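You operate a simulated robot arm through the tools that you are given. There is no shell and no other tool.

You are at the controls of a simulated robot arm. One attempt, no reset.

Task
Empty the buffer slide, push it in and brush the buffer's bed clean.
Fine: the disc goes on the black mat; use the blue brush and put it back. Set down upright: blue brush. What is to be rubbed or washed off counts as gone when no trace of it is left.
Where things are to end (x, y in the base frame): blue-edged disc within 0.06 m of [0.47, -0.32].

It is judged by the outcome, as a careful person would: the job done as asked, and still so three seconds after it is handed in. It fails if anything else is knocked over, pushed out of place, dropped, spilled or broken.

Robot
A 7-joint arm with a two-finger gripper, fixed in place. Base frame: the origin is at the foot of the arm, x ahead of it, y to its left, z up; the work surface is at about z = 0. Units: m, rad, N and s.
With the tool pointing down near the work surface it reaches from about 0.22 to 0.56 m from the base axis. Its first joint turns from -2.897 to 2.897 rad. Payload 1.2 kg.
Tool frame: the origin (TCP) lies between the finger pads and is the grasp point; the fingertips stand 0.022 m ahead of it; z points along the fingers, y is the line along which they close. Largest opening 0.092 m; the body of the gripper starts 0.065 m behind the TCP.
Orientation is that of the tool frame in the base frame, as a unit quaternion [x, y, z, w]. With the fingers straight down and closing along the base's y, the tool's x points along the base's -x, its y along +y and its z along -z.

Tools
- The arm moves only by the tool jog_arm. Its argument "plan" is one flat list of numbers, 7 for each row, row after row: the shift along the base's x, y, z in units of 400 mm (1.0 is 400 mm), then the turn, a rotation vector about the base's x, y, z in units of 60 degrees (1.0 is 60 degrees), then the opening, from 0 (shut) to 1 (fully open). In form: [dx, dy, dz, ax, ay, az, hand, dx, dy, dz, ax, ay, az, hand, ...]. A call has 1 to 20 rows; each row is the pose to reach, as a shift and turn from the pose commanded when the call began. A call with a number of a shift or a turn outside -1 to 1 is refused whole. Rows are played at 5 a second. More than 0.05 m and 0.15 rad between two rows, or a gripper value outside its range, and nothing of the call is played. Where a pose cannot be reached the arm comes as near as it can. A force on the tool above 50 N (or 10 N above the force at the start of the call, whichever is more), or a blocked arm, ends the call early, and 0.2 s more pass. The fingers move at their own pace and stop on an object; they squeeze with about 26 N. The grip force told is the motor's: it shows also when the fingers shut on nothing. Time passes only in rows, and 0.2 s behind the last, so rows that repeat a pose let the fingers close. It gives the time, the measured TCP pose, the force on the tool (base axes), the opening and the grip force at its end, in the units of the frame above (readings bear some noise), with the torque about the TCP (base axes, N m) and any sound that the robot's microphone picked up, and new pictures: "show" is both (left out), scene, wrist or none.
- Cameras (640 x 400 px; columns grow to the right, rows downward): "scene" is fixed at [0.0491, 0.5007, 0.7618]; the picture's right is [-0.92, -0.39, 0.00], its down [-0.24, 0.57, -0.79] and it looks along [0.31, -0.72, -0.62] (base axes); focal length 338 px, centre (320, 200). "wrist" rides on the gripper at [0.071, 0.019, -0.102] in the tool frame; the picture's right is [-0.26, 0.96, 0.00], its down [-0.75, -0.20, -0.62] and it looks along [-0.60, -0.16, 0.78] (tool axes); focal length 280 px, centre (320, 200). There is no depth. A picture from a camera that has moved, and an enlarged one, comes with that camera's place and axes in the base frame and with its lens.
- inspect(camera, box): a new picture of the part [left, top, right, bottom] of that camera's present view, enlarged. It takes no simulated time.
- close_job(): hands the job in; it is judged then, once.

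Nothing tells you positions but the pictures and the camera data. Unless the task says otherwise, let go and move clear before handing in.

The tools are called after "Call:" as name(argument=value, ...) on one line, values as JSON. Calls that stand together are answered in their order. jog_arm: Moves the arm, as the interface text tells. Its arguments: {"type":"object","properties":{"plan":{"type":"array"},"show":{"type":"string","enum":["both","scene","wrist","none"]}},"required":["plan"]} The other tools are called the same way: inspect (camera, box) takes an enlarged picture of a part of a camera's view; close_job () hands the job in.

At the start:

```text
time_s: 0.0
tcp_pos: [0.2204, -0.3234, 0.3308]
tool_rot: [0.0, 1.0, 0.0, -0.001]
force: [-0.1, 0.4, -0.2]
torque: [0.0, 0.0, -0.01]
width: 0.092
grasp_force: 0.0
```

scene: 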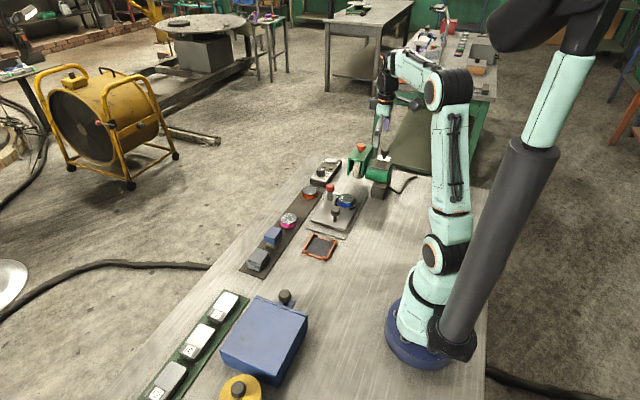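
wrist: 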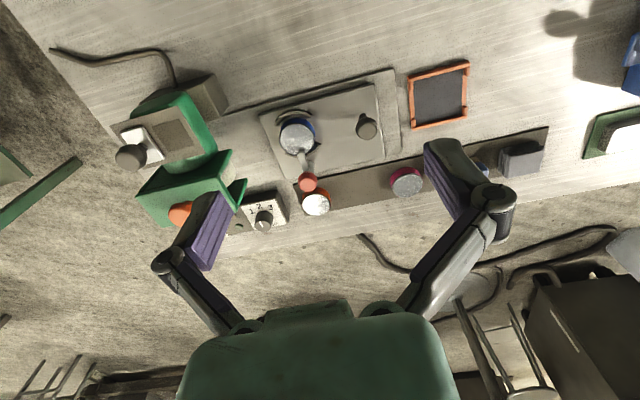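

I see a work table with a row of objects: a green machine, a grey plate with a blue-edged disc, a black mat with an orange border, a dark strip with coloured discs and blocks, and more. I'll enlarge both views before moving.

Call:
inspect(camera="scene", box=[230, 130, 430, 280])

Call:
inspect(camera="scene", box=[120, 240, 360, 400])

Call:
inspect(camera="wrist", box=[100, 50, 340, 250])

Call:
inspect(camera="wrist", box=[340, 20, 640, 220])

```text
2.67 times, centred on (330, 205) of scene
camera zoom: at [0.0491, 0.5007, 0.7618], right [-0.92, -0.39, 0.0], down [-0.24, 0.57, -0.79], along [0.31, -0.72, -0.62], focal length 900 px, centre (293, 187)
```

zoom: 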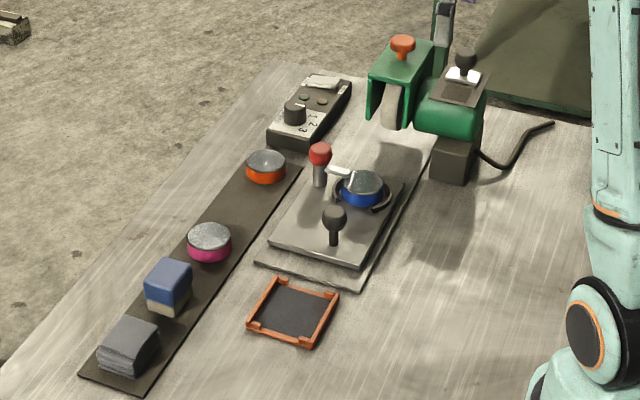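

```text
2.50 times, centred on (240, 320) of scene
camera zoom: at [0.0491, 0.5007, 0.7618], right [-0.92, -0.39, 0.0], down [-0.24, 0.57, -0.79], along [0.31, -0.72, -0.62], focal length 844 px, centre (520, -100)
```

zoom: 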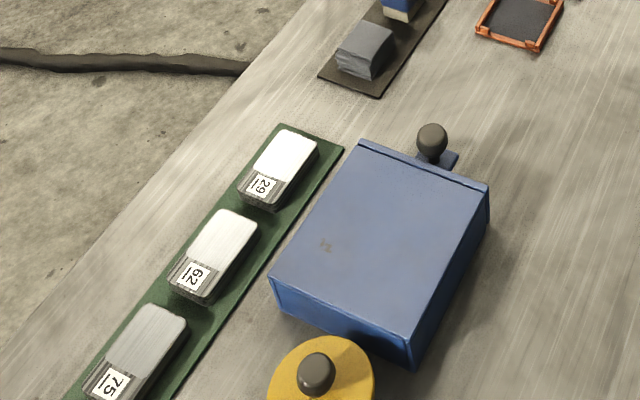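

```text
2.00 times, centred on (220, 150) of wrist
camera zoom: at [0.1492, -0.304, 0.4329], right [0.26, 0.96, 0.0], down [0.75, -0.2, 0.62], along [0.6, -0.16, -0.78], focal length 561 px, centre (520, 300)
```

zoom: 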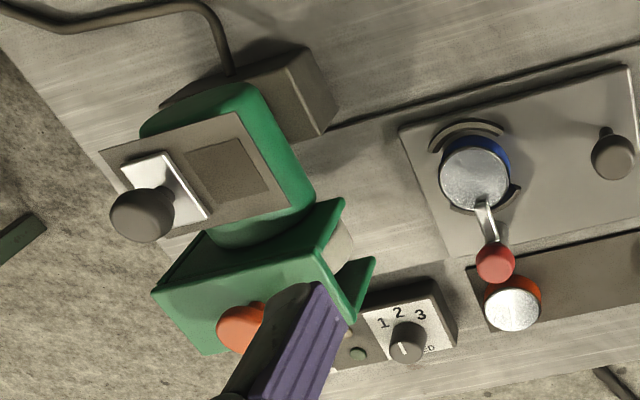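

```text
2.00 times, centred on (490, 120) of wrist
camera zoom: at [0.1492, -0.304, 0.4329], right [0.26, 0.96, 0.0], down [0.75, -0.2, 0.62], along [0.6, -0.16, -0.78], focal length 561 px, centre (-20, 360)
```

zoom: 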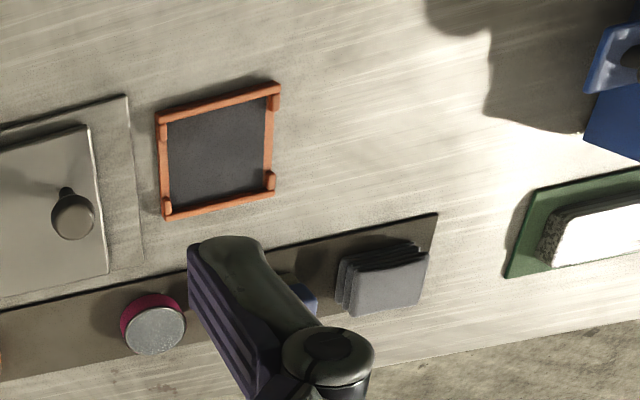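

The blue-edged disc sits on the slide at about (0.32, -0.35), held by something with a red-knobbed lever. The black mat is the dark strip at x≈0.47, with free room between the orange disc (y≈-0.38) and the pink disc (y≈-0.22). The blue brush is at about (0.47, -0.12). Next I'll move the wrist camera closer to the slide.

Call:
jog_arm(plan=[-0.06, 0.02, -0.06, 0, 0, 0, 1, -0.12, 0.04, -0.12, 0, 0, 0, 1, -0.175, 0.05, -0.17, 0, 0, 0, 1, -0.175, 0.05, -0.17, 0, 0, 0, 1])

```text
time_s: 1.0
tcp_pos: [0.1498, -0.3029, 0.2607]
tool_rot: [0.0, 1.0, -0.001, 0.001]
force: [0.1, -0.3, -0.7]
torque: [-0.03, 0.01, 0.01]
width: 0.0919
grasp_force: 0.1
camera wrist: at [0.0793, -0.2832, 0.3632], right [0.26, 0.97, 0.0], down [0.75, -0.2, 0.63], along [0.6, -0.16, -0.78], focal length 280 px, centre (320, 200)
```

scene: 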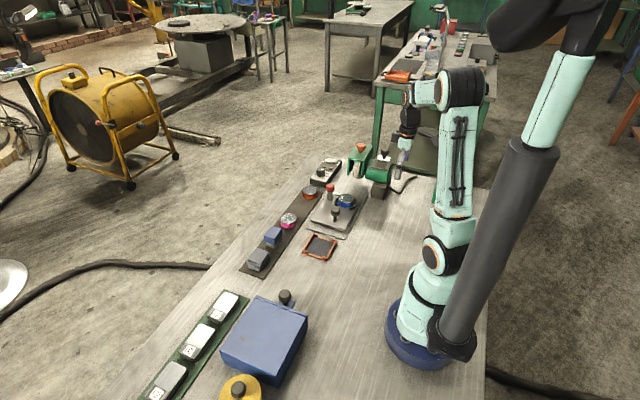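
wrist: 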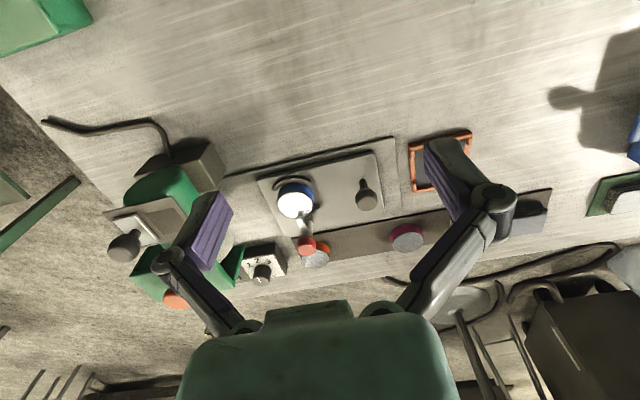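

Call:
inspect(camera="wrist", box=[210, 120, 420, 280])

Call:
inspect(camera="scene", box=[300, 170, 380, 250])

Call:
inspect(camera="wrist", box=[90, 110, 300, 310])

```text
2.50 times, centred on (315, 200) of wrist
camera zoom: at [0.0793, -0.2832, 0.3632], right [0.26, 0.97, 0.0], down [0.75, -0.2, 0.63], along [0.6, -0.16, -0.78], focal length 701 px, centre (332, 200)
```

zoom: 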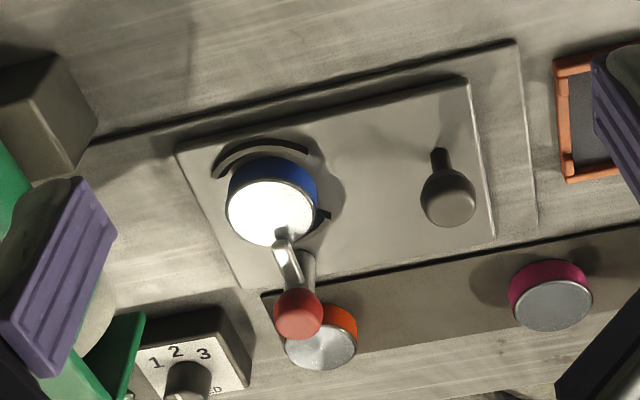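

```text
5.00 times, centred on (340, 210) of scene
camera zoom: at [0.0491, 0.5007, 0.7618], right [-0.92, -0.39, 0.0], down [-0.24, 0.57, -0.79], along [0.31, -0.72, -0.62], focal length 1687 px, centre (220, 150)
```

zoom: 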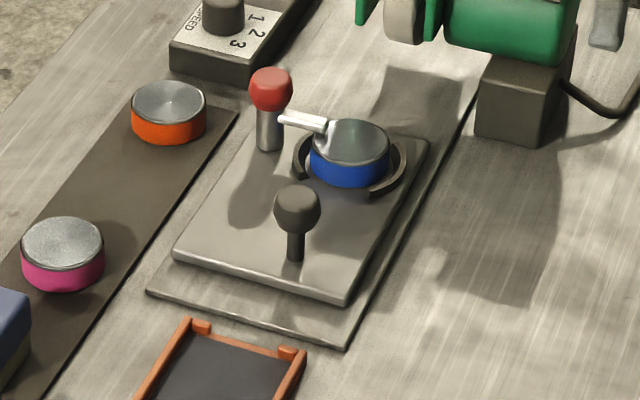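

```text
2.00 times, centred on (195, 210) of wrist
camera zoom: at [0.0793, -0.2832, 0.3632], right [0.26, 0.97, 0.0], down [0.75, -0.2, 0.63], along [0.6, -0.16, -0.78], focal length 561 px, centre (570, 180)
```

zoom: 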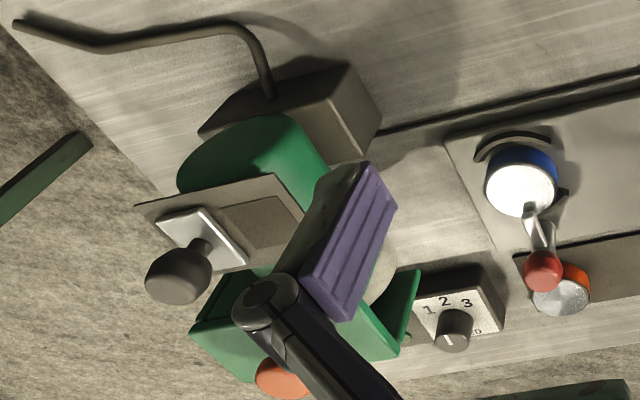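

The disc is in a curved nest on the slide, and a clamp arm coming off a post with a red knob presses on its top. I put the disc at about (0.332, -0.387), the post at (0.391, -0.387) and the slide handle at (0.33, -0.276). Next I'll take a closer look at the clamp.

Call:
jog_arm(plan=[0.06, -0.05, -0.08, 0, 0, 0, 1, 0.12, -0.1, -0.16, 0, 0, 0, 1, 0.175, -0.14, -0.24, 0, 0, 0, 1, 0.175, -0.14, -0.24, 0, 0, 0, 1])

```text
time_s: 2.0
tcp_pos: [0.2189, -0.3602, 0.1664]
tool_rot: [0.0, 1.0, 0.0, 0.0]
force: [-0.5, 0.9, 0.1]
torque: [0.01, -0.01, 0.01]
width: 0.0919
grasp_force: 0.2
camera wrist: at [0.1486, -0.3406, 0.2684], right [0.26, 0.96, 0.0], down [0.75, -0.2, 0.63], along [0.6, -0.16, -0.78], focal length 280 px, centre (320, 200)
```

scene: 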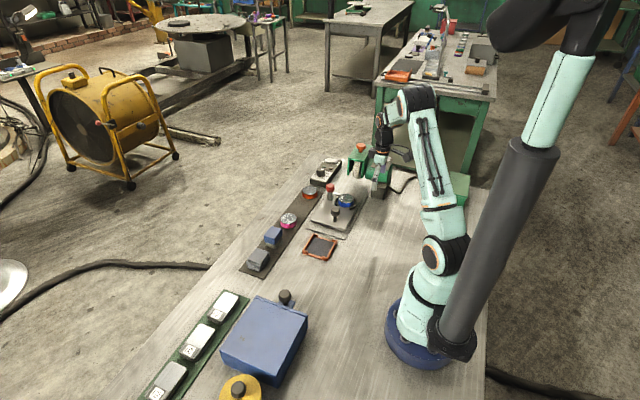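
wrist: 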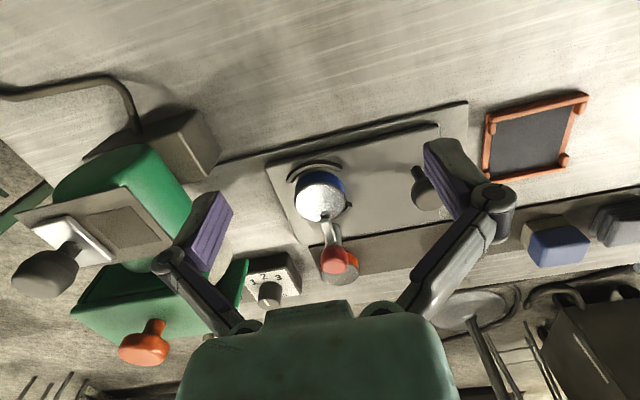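

Call:
inspect(camera="wrist", box=[250, 140, 410, 300])

Call:
inspect(camera="wrist", box=[0, 70, 280, 370])

Call:
inspect(camera="wrist", box=[470, 70, 640, 280])

```text
2.50 times, centred on (330, 220) of wrist
camera zoom: at [0.1486, -0.3406, 0.2684], right [0.26, 0.96, 0.0], down [0.75, -0.2, 0.63], along [0.6, -0.16, -0.78], focal length 701 px, centre (295, 150)
```

zoom: 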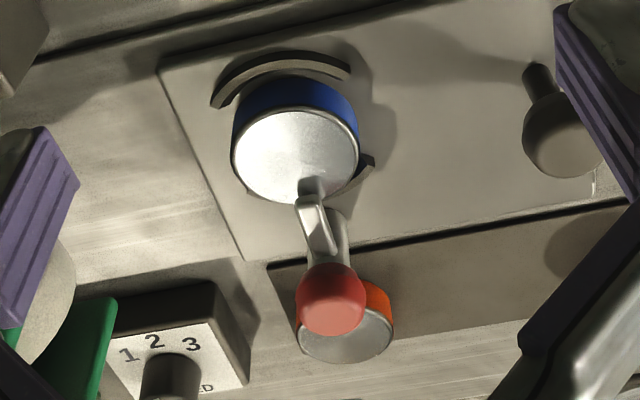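

```text
1.33 times, centred on (140, 220) of wrist
camera zoom: at [0.1486, -0.3406, 0.2684], right [0.26, 0.96, 0.0], down [0.75, -0.2, 0.63], along [0.6, -0.16, -0.78], focal length 374 px, centre (560, 173)
```

zoom: 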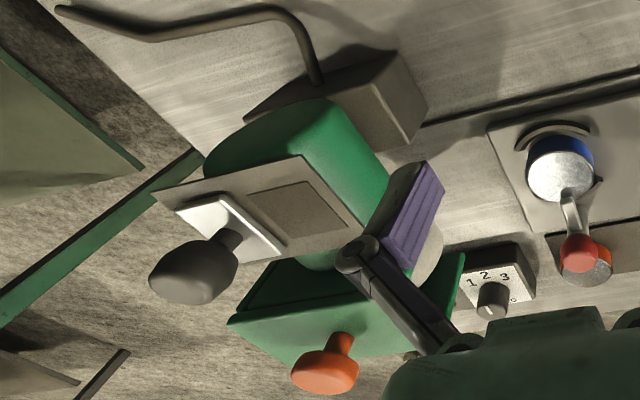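

```text
1.90 times, centred on (555, 175) of wrist
camera zoom: at [0.1486, -0.3406, 0.2684], right [0.26, 0.96, 0.0], down [0.75, -0.2, 0.63], along [0.6, -0.16, -0.78], focal length 534 px, centre (-128, 248)
```

zoom: 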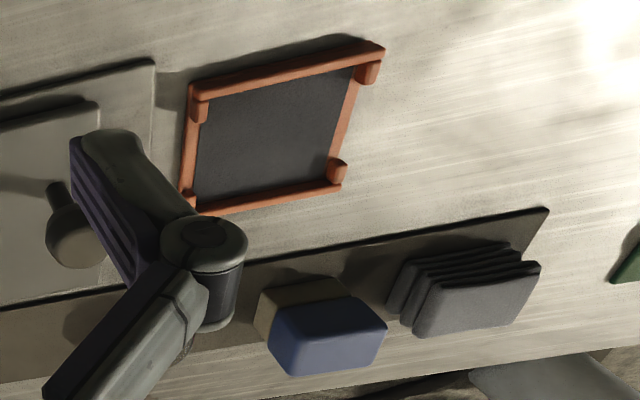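

The clamp looks like an arm on a vertical post under the red ball, with its tip pressing on the disc. To see how it moves, I'll swing the wrist camera round to view it from the +y side at a shallower angle.

Call:
jog_arm(plan=[0.0392, 0.0167, -0.0128, -0.0503, -0.0291, -0.1084, 1, 0.0783, 0.0333, -0.0256, -0.1007, -0.0581, -0.2169, 1, 0.1175, 0.05, -0.0383, -0.151, -0.0872, -0.3253, 1, 0.1567, 0.0667, -0.0511, -0.2013, -0.1162, -0.4338, 1, 0.1958, 0.0833, -0.0639, -0.2517, -0.1453, -0.5422, 1, 0.235, 0.1, -0.0767, -0.302, -0.1743, -0.6507, 1, 0.2742, 0.1167, -0.0894, -0.3523, -0.2034, -0.7591, 1, 0.3133, 0.1333, -0.1022, -0.4027, -0.2324, -0.8676, 1, 0.3525, 0.15, -0.115, -0.453, -0.2615, -0.976, 1, 0.3525, 0.15, -0.115, -0.453, -0.2615, -0.976, 1])

```text
time_s: 4.2
tcp_pos: [0.362, -0.3007, 0.1206]
tool_rot: [0.484, 0.836, -0.225, 0.13]
force: [-0.4, 1.1, 0.5]
torque: [0.02, 0.01, -0.03]
width: 0.092
grasp_force: 0.1
camera wrist: at [0.344, -0.1876, 0.1734], right [0.97, 0.22, -0.13], down [0.2, -0.34, 0.92], along [0.16, -0.91, -0.37], focal length 280 px, centre (320, 200)
```

scene: 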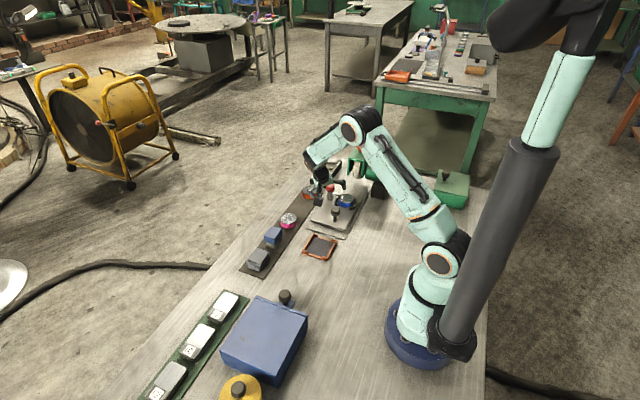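
wrist: 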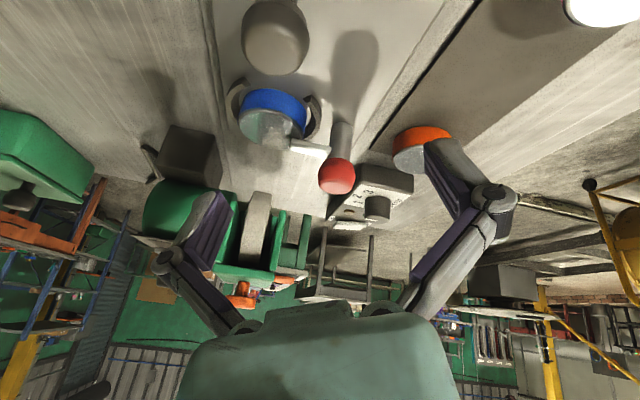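

Call:
inspect(camera="wrist", box=[210, 60, 430, 240])

Call:
inspect(camera="wrist", box=[120, 110, 320, 310])

```text
2.22 times, centred on (320, 150) of wrist
camera zoom: at [0.344, -0.1876, 0.1734], right [0.97, 0.22, -0.13], down [0.2, -0.34, 0.92], along [0.16, -0.91, -0.37], focal length 623 px, centre (320, 311)
```

zoom: 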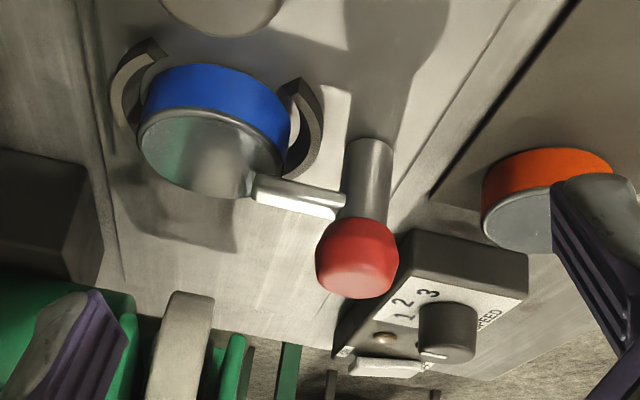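

```text
2.00 times, centred on (220, 210) of wrist
camera zoom: at [0.344, -0.1876, 0.1734], right [0.97, 0.22, -0.13], down [0.2, -0.34, 0.92], along [0.16, -0.91, -0.37], focal length 561 px, centre (520, 180)
```

zoom: 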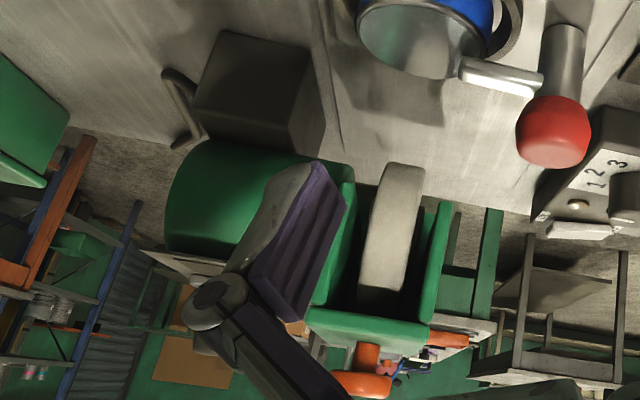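

The clamp bar and red knob sit on a vertical post, and the bar's tip overlaps the disc by about 12 mm, so it is most likely a swing clamp. I'll come back to tool-down above the knob at about (0.390, -0.387, z≈0.067), ready to grip and turn it.

Call:
jog_arm(plan=[0.0078, -0.024, 0.0056, 0.0503, 0.0291, 0.1084, 1, 0.0156, -0.048, 0.0111, 0.1007, 0.0581, 0.2169, 1, 0.0233, -0.072, 0.0167, 0.151, 0.0872, 0.3253, 1, 0.0311, -0.096, 0.0222, 0.2013, 0.1162, 0.4338, 1, 0.0389, -0.12, 0.0278, 0.2517, 0.1453, 0.5422, 1, 0.0467, -0.144, 0.0333, 0.302, 0.1743, 0.6507, 1, 0.0544, -0.168, 0.0389, 0.3523, 0.2034, 0.7591, 1, 0.0622, -0.192, 0.0444, 0.4027, 0.2324, 0.8676, 1, 0.07, -0.216, 0.05, 0.453, 0.2615, 0.976, 1, 0.07, -0.216, 0.05, 0.453, 0.2615, 0.976, 1])

```text
time_s: 6.4
tcp_pos: [0.3879, -0.3857, 0.1394]
tool_rot: [0.0, 1.0, 0.001, -0.001]
force: [0.5, 1.3, -0.1]
torque: [0.0, -0.03, 0.02]
width: 0.0918
grasp_force: 0.0
camera wrist: at [0.3176, -0.3664, 0.2424], right [0.26, 0.97, 0.0], down [0.75, -0.2, 0.62], along [0.6, -0.16, -0.78], focal length 280 px, centre (320, 200)
```

scene: 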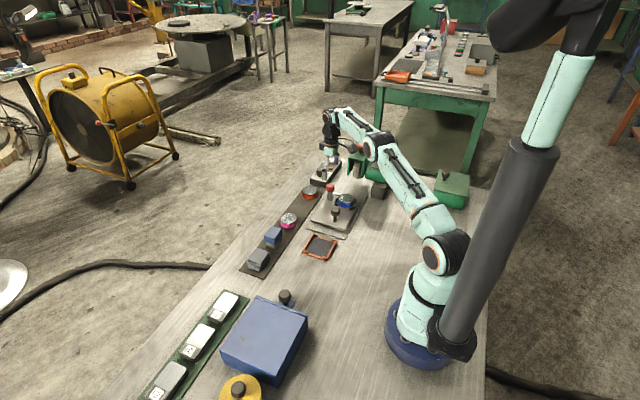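
wrist: 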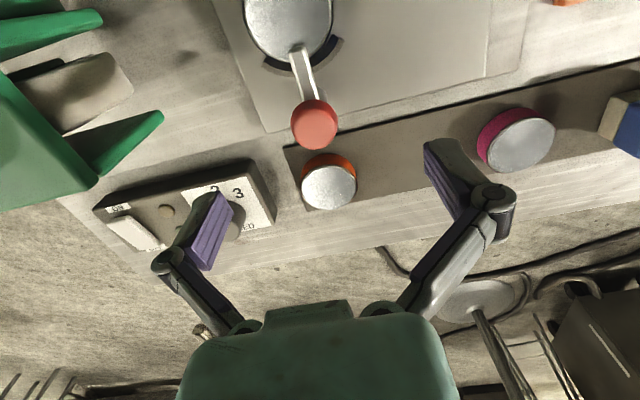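

Call:
inspect(camera="wrist", box=[220, 0, 400, 220])

Call:
inspect(camera="scene", box=[290, 130, 390, 220])

```text
1.82 times, centred on (310, 110) of wrist
camera zoom: at [0.3176, -0.3664, 0.2424], right [0.26, 0.97, 0.0], down [0.75, -0.2, 0.62], along [0.6, -0.16, -0.78], focal length 510 px, centre (338, 364)
```

zoom: 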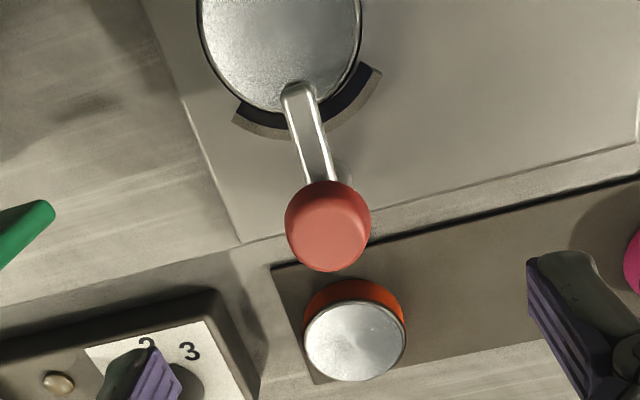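

```text
4.44 times, centred on (340, 175) of scene
camera zoom: at [0.0491, 0.5007, 0.7618], right [-0.92, -0.39, 0.0], down [-0.24, 0.57, -0.79], along [0.31, -0.72, -0.62], focal length 1500 px, centre (231, 311)
```

zoom: 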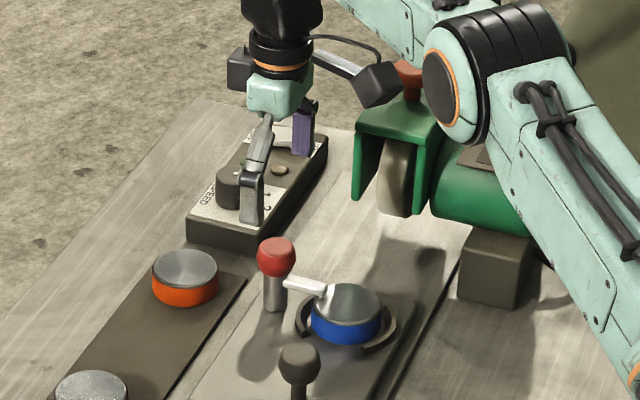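

The knob triangulates to about (0.3895, -0.389). I'll go straight down so the fingers straddle it on the ±y sides, then close on it.

Call:
jog_arm(plan=[0.002, -0.005, -0.06, 0, 0, 0, 1, 0.004, -0.008, -0.12, 0, 0, 0, 1, 0.004, -0.008, -0.185, 0, 0, 0, 1, 0.004, -0.008, -0.185, 0, 0, 0, 1], show="both")

```text
time_s: 7.4
tcp_pos: [0.3917, -0.3896, 0.0674]
tool_rot: [0.0, 1.0, 0.0, 0.001]
force: [0.2, -0.2, 0.0]
torque: [-0.01, 0.01, 0.02]
width: 0.0921
grasp_force: 0.0
camera wrist: at [0.3202, -0.3695, 0.1694], right [0.26, 0.97, 0.0], down [0.75, -0.2, 0.63], along [0.6, -0.16, -0.78], focal length 280 px, centre (320, 200)
```

scene: 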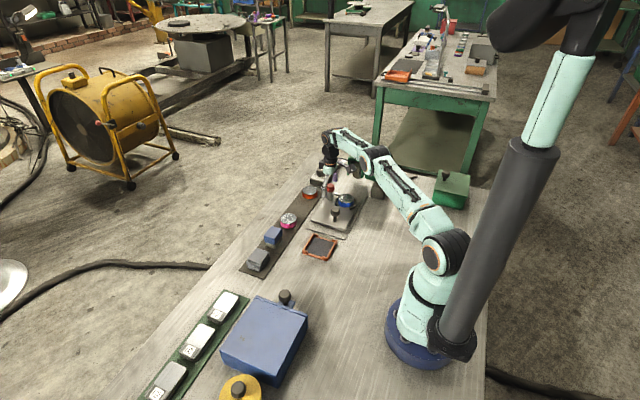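
wrist: 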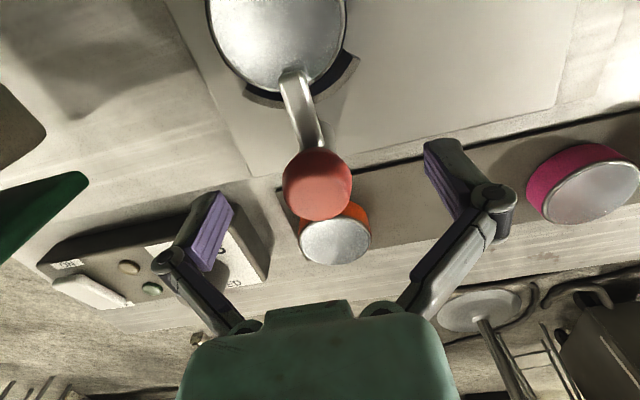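

The knob is now exactly between the fingers, where the TCP projects in the wrist picture. Next I'll close on it.

Call:
jog_arm(plan=[0, 0, 0, 0, 0, 0, 0.3, 0, 0, 0, 0, 0, 0, 0, 0, 0, 0, 0, 0, 0, 0, 0, 0, 0, 0, 0, 0, 0], show="wrist")

```text
time_s: 8.4
tcp_pos: [0.3915, -0.3895, 0.068]
tool_rot: [0.001, 1.0, -0.001, 0.001]
force: [-1.5, -8.8, 12.9]
torque: [-0.13, 0.04, 0.0]
width: 0.0308
grasp_force: 28.0
camera wrist: at [0.3201, -0.37, 0.1706], right [0.26, 0.96, 0.0], down [0.75, -0.2, 0.63], along [0.6, -0.17, -0.78], focal length 280 px, centre (320, 200)
```

wrist: 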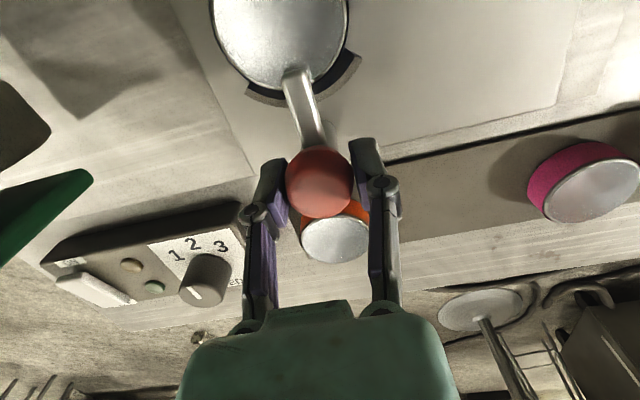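

I've gripped the knob (width 0.031, force 28 N). Next I'll try turning it slowly clockwise, which would swing the bar toward +y away from the disc, and I'll check it partway.

Call:
jog_arm(plan=[0, -0.002, 0, 0, 0, -0.1, 0, 0, -0.002, 0, 0, 0, -0.2, 0, 0, -0.002, 0, 0, 0, -0.3, 0, 0, -0.002, 0, 0, 0, -0.4, 0, 0, -0.002, 0, 0, 0, -0.4, 0], show="both")

```text
time_s: 9.6
tcp_pos: [0.3905, -0.3912, 0.0678]
tool_rot: [0.21, 0.978, -0.001, 0.001]
force: [2.0, -13.7, 19.8]
torque: [-0.23, 0.01, 0.03]
width: 0.0315
grasp_force: 28.7
camera wrist: at [0.3339, -0.3433, 0.1698], right [0.63, 0.77, 0.0], down [0.6, -0.49, 0.63], along [0.48, -0.4, -0.78], focal length 280 px, centre (320, 200)
```

scene: 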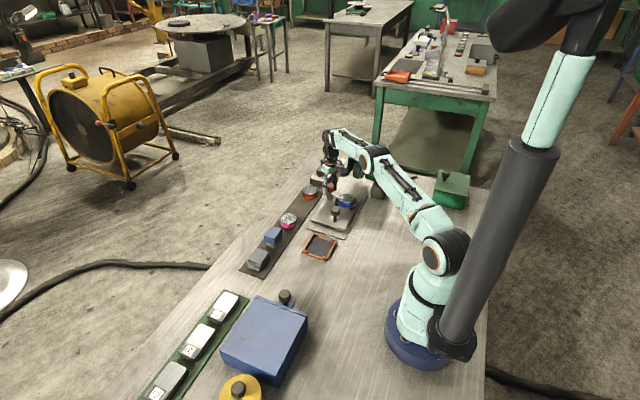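
wrist: 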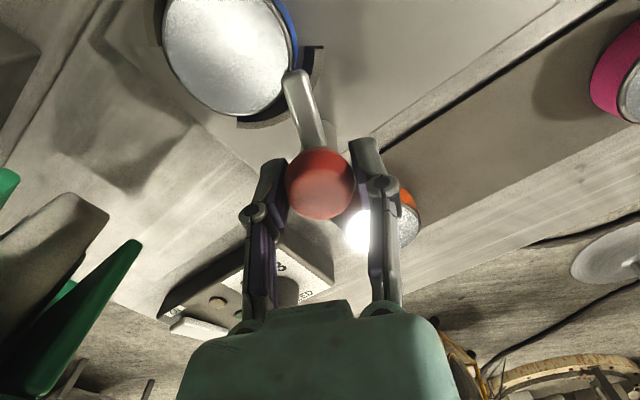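

The bar turned with the gripper: it has already moved relative to the disc, and almost no torque was needed. Next I'll continue clockwise and ease the sideways load slightly.

Call:
jog_arm(plan=[0, 0.003, 0.001, 0, 0, -0.1, 0, 0, 0.004, 0.002, 0, 0, -0.2, 0, 0, 0.004, 0.002, 0, 0, -0.3, 0, 0, 0.004, 0.002, 0, 0, -0.4, 0, 0, 0.004, 0.002, 0, 0, -0.5, 0, 0, 0.004, 0.002, 0, 0, -0.5, 0], show="both")

```text
time_s: 11.0
tcp_pos: [0.3892, -0.3881, 0.0672]
tool_rot: [0.455, 0.89, 0.0, -0.002]
force: [-20.6, -13.2, 9.3]
torque: [-0.19, 0.25, -0.04]
width: 0.0307
grasp_force: 27.9
camera wrist: at [0.3638, -0.32, 0.1695], right [0.94, 0.35, 0.0], down [0.28, -0.73, 0.62], along [0.22, -0.58, -0.78], focal length 280 px, centre (320, 200)
```

scene: 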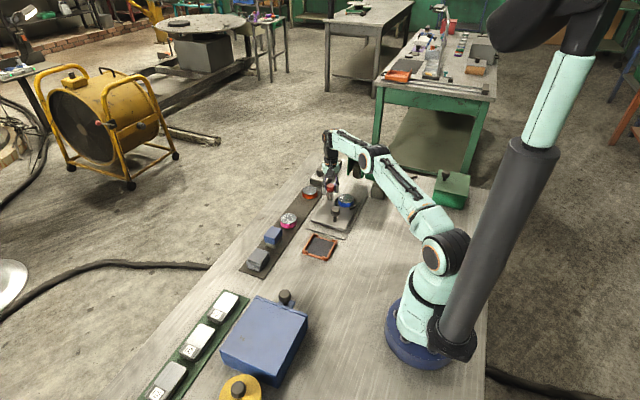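
wrist: 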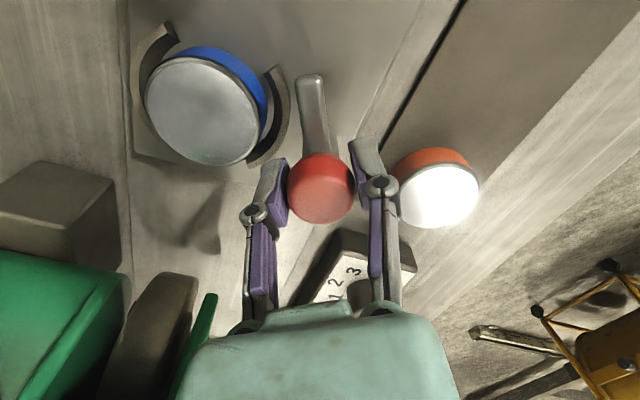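

The bar has swung 54° and is off the disc. I'll turn it the rest of the way to about 90°, shift slightly to relieve the lateral load, and then open the fingers.

Call:
jog_arm(plan=[-0.003, -0.003, 0.001, 0, 0, -0.1, 0, -0.004, -0.003, 0.002, 0, 0, -0.2, 0, -0.004, -0.003, 0.002, 0, 0, -0.3, 0, -0.004, -0.003, 0.002, 0, 0, -0.4, 0, -0.004, -0.003, 0.002, 0, 0, -0.5, 0, -0.004, -0.003, 0.002, 0, 0, -0.55, 0, -0.004, -0.003, 0.002, 0, 0, -0.55, 0], show="wrist")

```text
time_s: 12.6
tcp_pos: [0.3908, -0.3902, 0.068]
tool_rot: [0.689, 0.725, 0.001, -0.002]
force: [-2.4, 0.2, -10.3]
torque: [0.64, 0.03, 0.27]
width: 0.0309
grasp_force: 27.7
camera wrist: at [0.4053, -0.317, 0.1701], right [0.98, -0.21, 0.0], down [-0.16, -0.76, 0.62], along [-0.13, -0.61, -0.78], focal length 280 px, centre (320, 200)
```

wrist: 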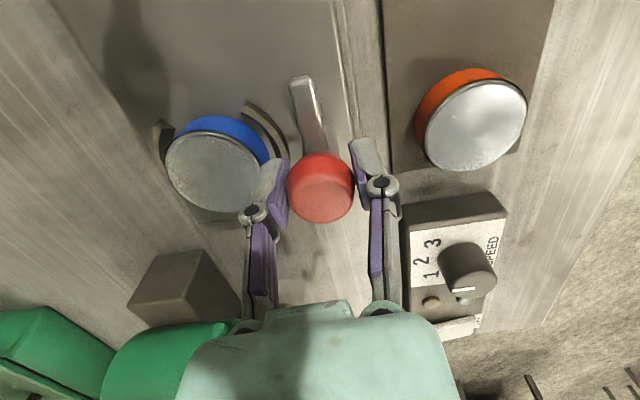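

The bar now points along +y, well clear of the disc. I'll open the fingers just enough to release the knob and go straight up.

Call:
jog_arm(plan=[0, 0, 0, 0, 0, 0.02, 0.5, 0, 0, 0, 0, 0, 0.03, 0.5, 0, 0, 0, 0, 0, 0.03, 0.5, 0, 0, 0.08, 0, 0, 0.03, 0.5, 0, 0, 0.18, 0, 0, 0.03, 0.5, 0, 0, 0.25, 0, 0, 0.03, 1, 0, 0, 0.25, 0, 0, 0.03, 1], show="both")

```text
time_s: 14.2
tcp_pos: [0.3884, -0.3899, 0.1694]
tool_rot: [0.676, 0.737, 0.0, -0.001]
force: [0.1, 0.7, 0.6]
torque: [-0.01, 0.02, 0.0]
width: 0.0918
grasp_force: 0.0
camera wrist: at [0.4021, -0.3175, 0.271], right [0.98, -0.18, 0.0], down [-0.14, -0.77, 0.63], along [-0.11, -0.61, -0.78], focal length 280 px, centre (320, 200)
```

scene: 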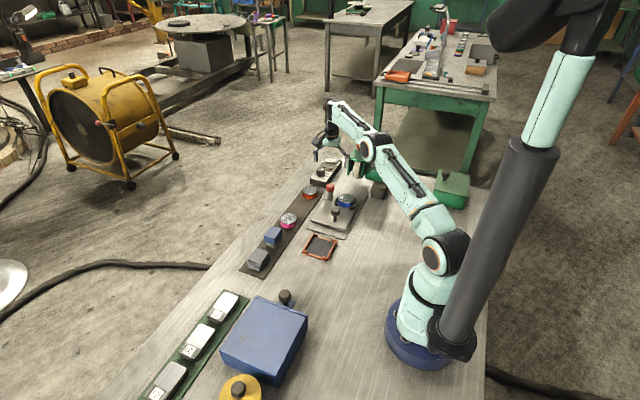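
wrist: 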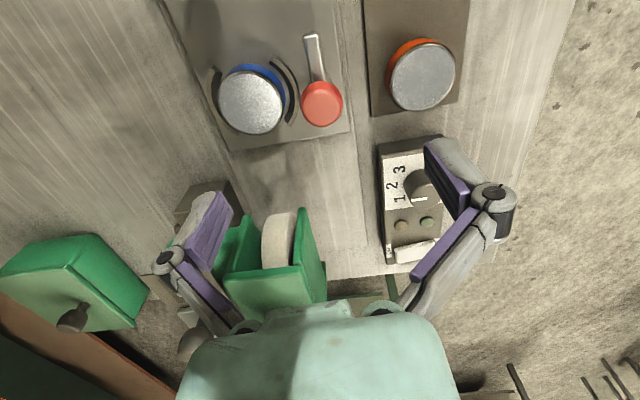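

Call:
inspect(camera="wrist", box=[190, 20, 350, 150])

Call:
inspect(camera="scene", box=[290, 160, 390, 250])

```text
3.08 times, centred on (270, 85) of wrist
camera zoom: at [0.4021, -0.3175, 0.271], right [0.98, -0.18, 0.0], down [-0.14, -0.77, 0.63], along [-0.11, -0.61, -0.78], focal length 863 px, centre (474, 554)
```

zoom: 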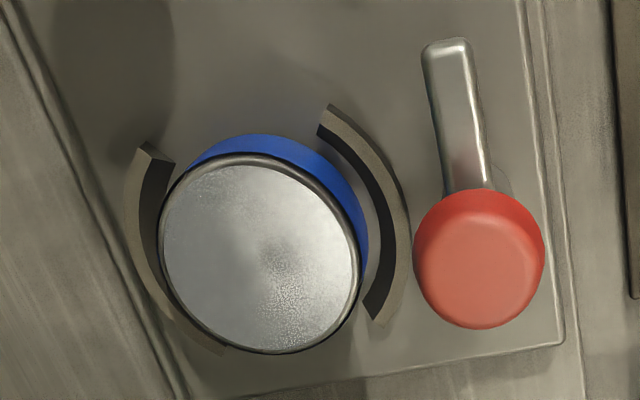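

```text
4.44 times, centred on (340, 205) of scene
camera zoom: at [0.0491, 0.5007, 0.7618], right [-0.92, -0.39, 0.0], down [-0.24, 0.57, -0.79], along [0.31, -0.72, -0.62], focal length 1500 px, centre (231, 178)
```

zoom: 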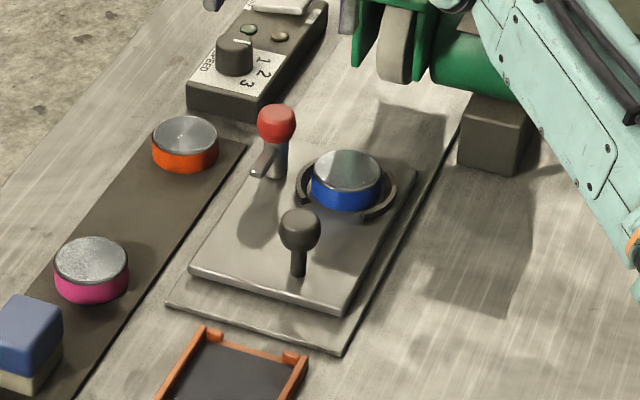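

The clamp is open and the disc lies free in its nest at about (0.331, -0.388), top at z≈0.035. The nest has gaps on the ±y sides, so I'll turn the tool back to close along y and place it over the disc.

Call:
jog_arm(plan=[-0.018, 0.001, 0, 0, 0, 0.1182, 1, -0.036, 0.001, 0, 0, 0, 0.2364, 1, -0.054, 0.002, 0, 0, 0, 0.3546, 1, -0.072, 0.003, 0, 0, 0, 0.4728, 1, -0.09, 0.004, 0, 0, 0, 0.591, 1, -0.108, 0.005, 0, 0, 0, 0.7092, 1, -0.126, 0.005, 0, 0, 0, 0.8274, 1, -0.1435, 0.005, 0, 0, 0, 0.9456, 1], show="none")

Call:
jog_arm(plan=[0, 0, 0, 0, 0, 0.1182, 1, 0, 0, 0, 0, 0, 0.2364, 1, 0, 0, 0, 0, 0, 0.3546, 1, 0, 0, -0.05, 0, 0, 0.4724, 1, 0, 0, -0.1, 0, 0, 0.4724, 1, 0, 0, -0.1, 0, 0, 0.4724, 1], show="both")

```text
time_s: 16.0
tcp_pos: [0.3319, -0.3867, 0.1685]
tool_rot: [0.245, 0.97, 0.0, 0.0]
force: [-0.1, -0.4, 0.0]
torque: [0.01, 0.02, -0.01]
width: 0.0918
grasp_force: 0.0
```

```text
time_s: 17.4
tcp_pos: [0.3304, -0.3865, 0.1272]
tool_rot: [0.001, 1.0, 0.0, -0.001]
force: [0.4, 0.0, 0.2]
torque: [-0.02, 0.01, -0.02]
width: 0.092
grasp_force: 0.0
camera wrist: at [0.2607, -0.3676, 0.2294], right [0.26, 0.96, 0.0], down [0.75, -0.21, 0.62], along [0.6, -0.16, -0.78], focal length 280 px, centre (320, 200)
```

scene: 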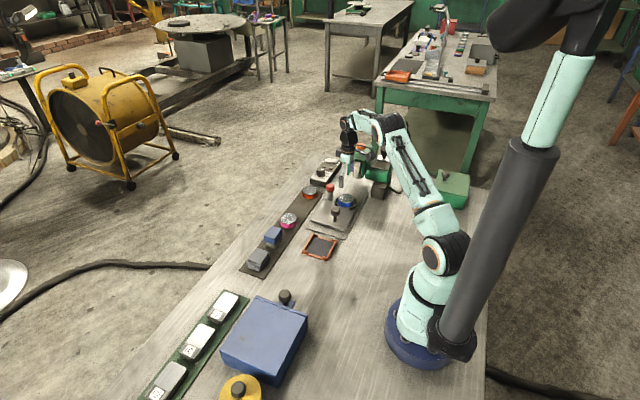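
wrist: 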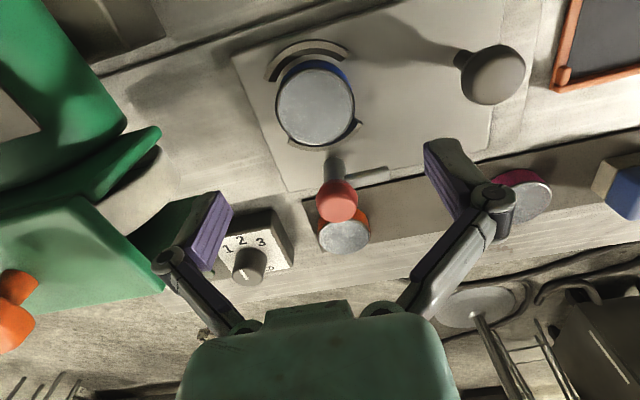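

Call:
inspect(camera="scene", box=[300, 100, 420, 240])

Call:
inspect(camera="wrist", box=[220, 20, 420, 180])

```text
2.86 times, centred on (360, 170) of scene
camera zoom: at [0.0491, 0.5007, 0.7618], right [-0.92, -0.39, 0.0], down [-0.24, 0.57, -0.79], along [0.31, -0.72, -0.62], focal length 964 px, centre (206, 286)
```

zoom: 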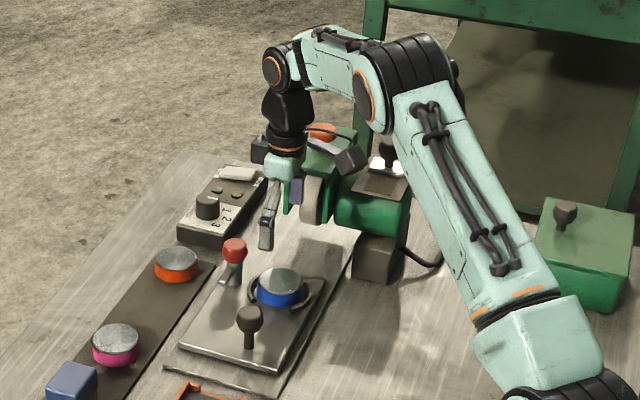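

```text
2.50 times, centred on (320, 100) of wrist
camera zoom: at [0.2607, -0.3676, 0.2294], right [0.26, 0.96, 0.0], down [0.75, -0.21, 0.62], along [0.6, -0.16, -0.78], focal length 701 px, centre (320, 450)
```

zoom: 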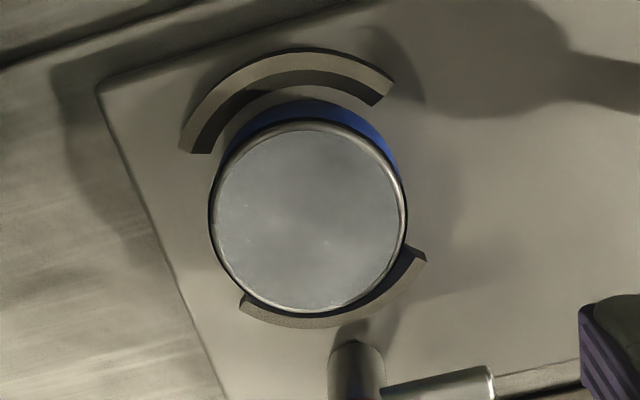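

The disc centre comes out at (0.329, -0.388), right under the tool. Going down so the fingertips pass through the nest gaps on each side.

Call:
jog_arm(plan=[0, -0.004, -0.08, 0, 0, 0, 1, -0.001, -0.004, -0.15, 0, 0, 0, 1, -0.001, -0.004, -0.19, 0, 0, 0, 1, -0.001, -0.004, -0.207, 0, 0, 0, 1, -0.001, -0.004, -0.207, 0, 0, 0, 1], show="both")

```text
time_s: 18.6
tcp_pos: [0.3313, -0.3881, 0.0452]
tool_rot: [0.001, 1.0, 0.0, 0.001]
force: [0.4, -0.1, 0.5]
torque: [0.02, 0.01, 0.02]
width: 0.092
grasp_force: 0.0
camera wrist: at [0.2607, -0.3692, 0.1476], right [0.26, 0.96, 0.0], down [0.75, -0.21, 0.63], along [0.6, -0.17, -0.78], focal length 280 px, centre (320, 200)
```

scene: 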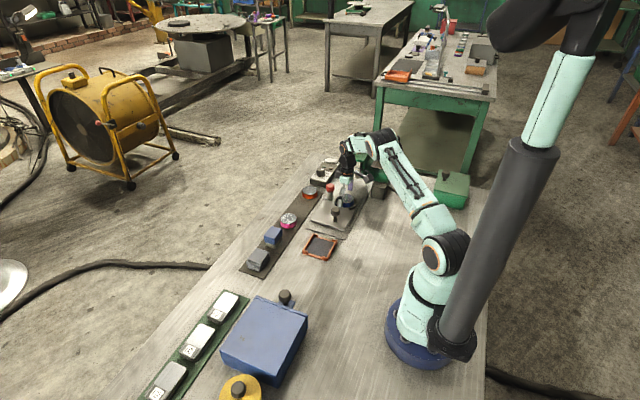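
wrist: 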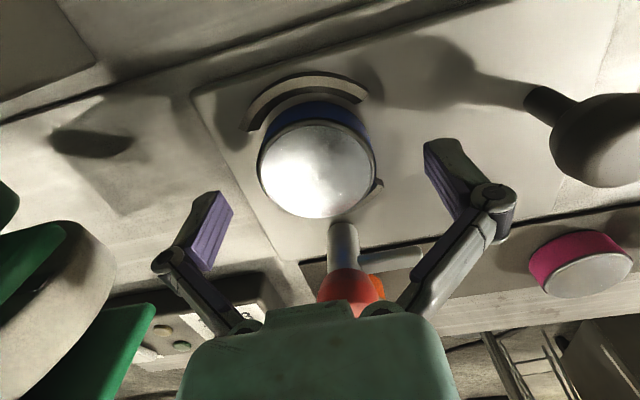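

Call:
inspect(camera="scene", box=[310, 130, 400, 230])

Call:
jog_arm(plan=[0, 0, 0, 0, 0, 0, 0.65, 0, 0, 0, 0, 0, 0, 0, 0, 0, 0, 0, 0, 0, 0, 0, 0, 0, 0, 0, 0, 0], show="both")

```text
4.00 times, centred on (355, 180) of scene
camera zoom: at [0.0491, 0.5007, 0.7618], right [-0.92, -0.39, 0.0], down [-0.24, 0.57, -0.79], along [0.31, -0.72, -0.62], focal length 1350 px, centre (180, 280)
```

zoom: 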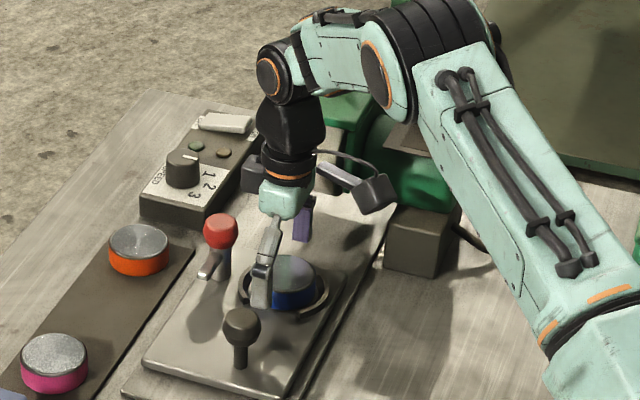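

```text
time_s: 19.6
tcp_pos: [0.3319, -0.3893, 0.047]
tool_rot: [0.002, 1.0, -0.002, 0.001]
force: [-1.6, -0.5, 10.9]
torque: [-0.13, 0.03, -0.09]
width: 0.0532
grasp_force: 26.1
camera wrist: at [0.2607, -0.3695, 0.1483], right [0.26, 0.96, 0.0], down [0.75, -0.21, 0.63], along [0.6, -0.17, -0.78], focal length 280 px, centre (320, 200)
```

scene: 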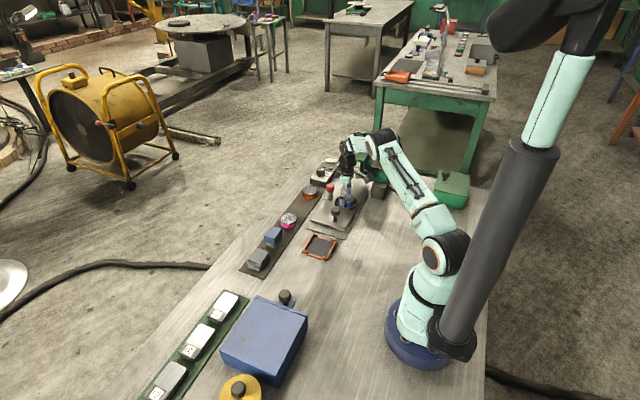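
wrist: 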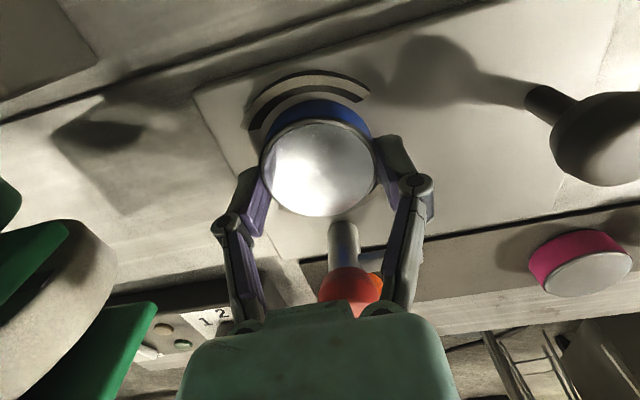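

I have hold of the disc (width 0.053, 26 N). Lifting it straight up out of the nest.

Call:
jog_arm(plan=[0, 0, 0.03, 0, 0, 0, 0, 0, 0, 0.08, 0, 0, 0, 0, 0, 0, 0.16, 0, 0, 0, 0, 0, 0, 0.23, 0, 0, 0, 0, 0, 0, 0.23, 0, 0, 0, 0], show="both")

```text
time_s: 20.8
tcp_pos: [0.3309, -0.3883, 0.1378]
tool_rot: [0.001, 1.0, 0.0, 0.001]
force: [0.8, 0.1, 0.3]
torque: [-0.01, 0.02, -0.01]
width: 0.0
grasp_force: 26.6
camera wrist: at [0.2606, -0.3692, 0.2397], right [0.26, 0.96, 0.0], down [0.75, -0.21, 0.63], along [0.6, -0.17, -0.78], focal length 280 px, centre (320, 200)
```

scene: 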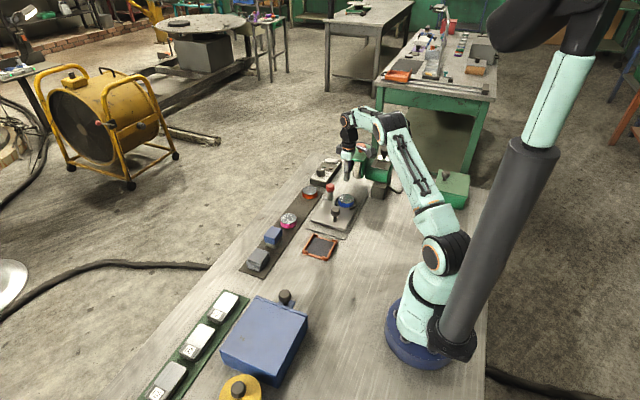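
wrist: 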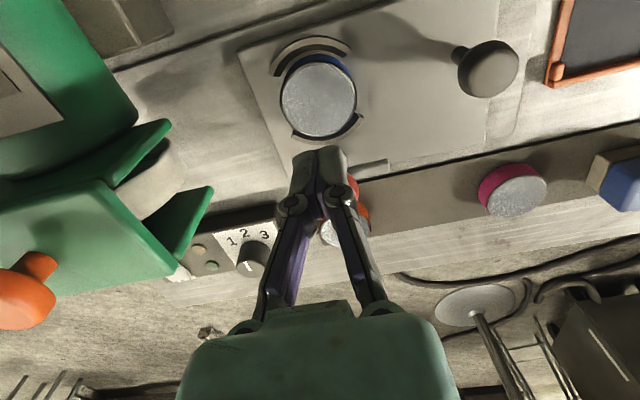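

The disc slipped out of the fingers and is still in its nest, so the grip was too high on the rim. I'll check it hasn't moved, then go back down deeper.

Call:
inspect(camera="wrist", box=[230, 20, 410, 180])

Call:
inspect(camera="scene", box=[305, 170, 375, 240])

```text
2.50 times, centred on (320, 100) of wrist
camera zoom: at [0.2606, -0.3692, 0.2397], right [0.26, 0.96, 0.0], down [0.75, -0.21, 0.63], along [0.6, -0.17, -0.78], focal length 701 px, centre (320, 450)
```

zoom: 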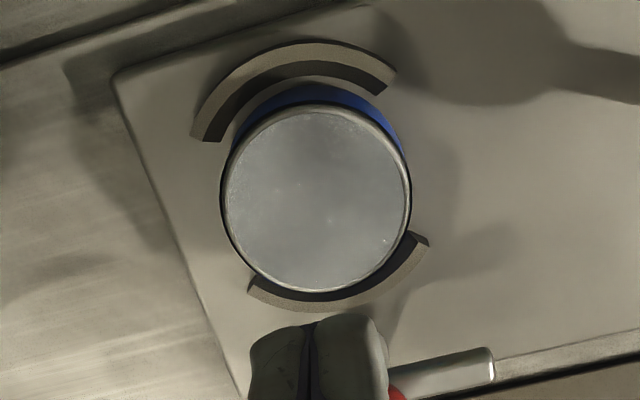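

```text
5.71 times, centred on (340, 205) of scene
camera zoom: at [0.0491, 0.5007, 0.7618], right [-0.92, -0.39, 0.0], down [-0.24, 0.57, -0.79], along [0.31, -0.72, -0.62], focal length 1928 px, centre (206, 171)
```

zoom: 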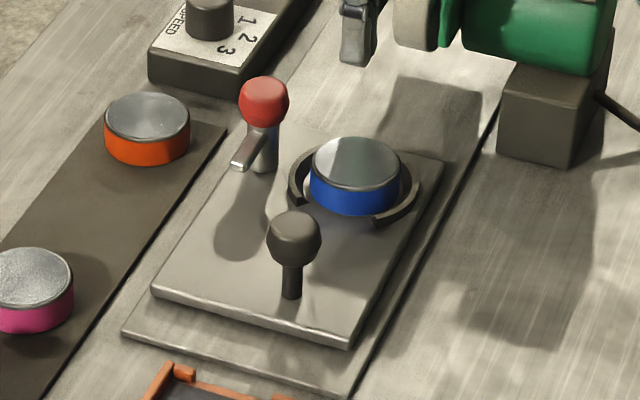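

The disc hasn't moved. I'll open the fingers, go down deeper in small steps while watching the force, and grip lower on the rim.

Call:
jog_arm(plan=[0, 0, 0, 0, 0, 0, 1, 0, 0, 0, 0, 0, 0, 1, -0.002, 0, -0.07, 0, 0, 0, 1, -0.003, 0, -0.14, 0, 0, 0, 1, -0.003, 0, -0.21, 0, 0, 0, 1, -0.003, 0, -0.233, 0, 0, 0, 1, -0.003, 0, -0.239, 0, 0, 0, 1, -0.003, 0, -0.245, 0, 0, 0, 1, -0.003, 0, -0.248, 0, 0, 0, 1, -0.003, 0, -0.248, 0, 0, 0, 1], show="wrist")

```text
time_s: 23.0
tcp_pos: [0.3312, -0.3884, 0.0376]
tool_rot: [0.0, 1.0, 0.001, 0.0]
force: [1.2, -0.5, 0.7]
torque: [0.0, 0.02, -0.01]
width: 0.0918
grasp_force: 0.1
camera wrist: at [0.26, -0.3694, 0.14], right [0.26, 0.96, 0.0], down [0.75, -0.21, 0.62], along [0.6, -0.17, -0.78], focal length 280 px, centre (320, 200)
```

wrist: 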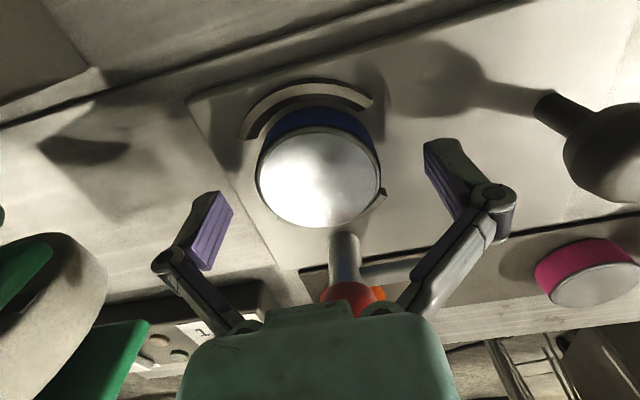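

Call:
jog_arm(plan=[0, 0, 0, 0, 0, 0, 0.65, 0, 0, 0, 0, 0, 0, 0, 0, 0, 0, 0, 0, 0, 0, 0, 0, 0, 0, 0, 0, 0], show="wrist")

```text
time_s: 24.0
tcp_pos: [0.3324, -0.3896, 0.0382]
tool_rot: [0.001, 1.0, 0.0, -0.001]
force: [-1.6, 1.0, 12.8]
torque: [0.06, 0.18, 0.0]
width: 0.0527
grasp_force: 26.5
camera wrist: at [0.2601, -0.3696, 0.1408], right [0.26, 0.96, 0.0], down [0.75, -0.21, 0.63], along [0.6, -0.17, -0.78], focal length 280 px, centre (320, 200)
```

wrist: 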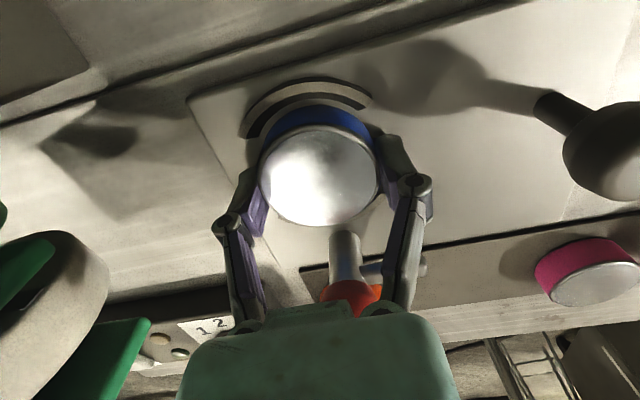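

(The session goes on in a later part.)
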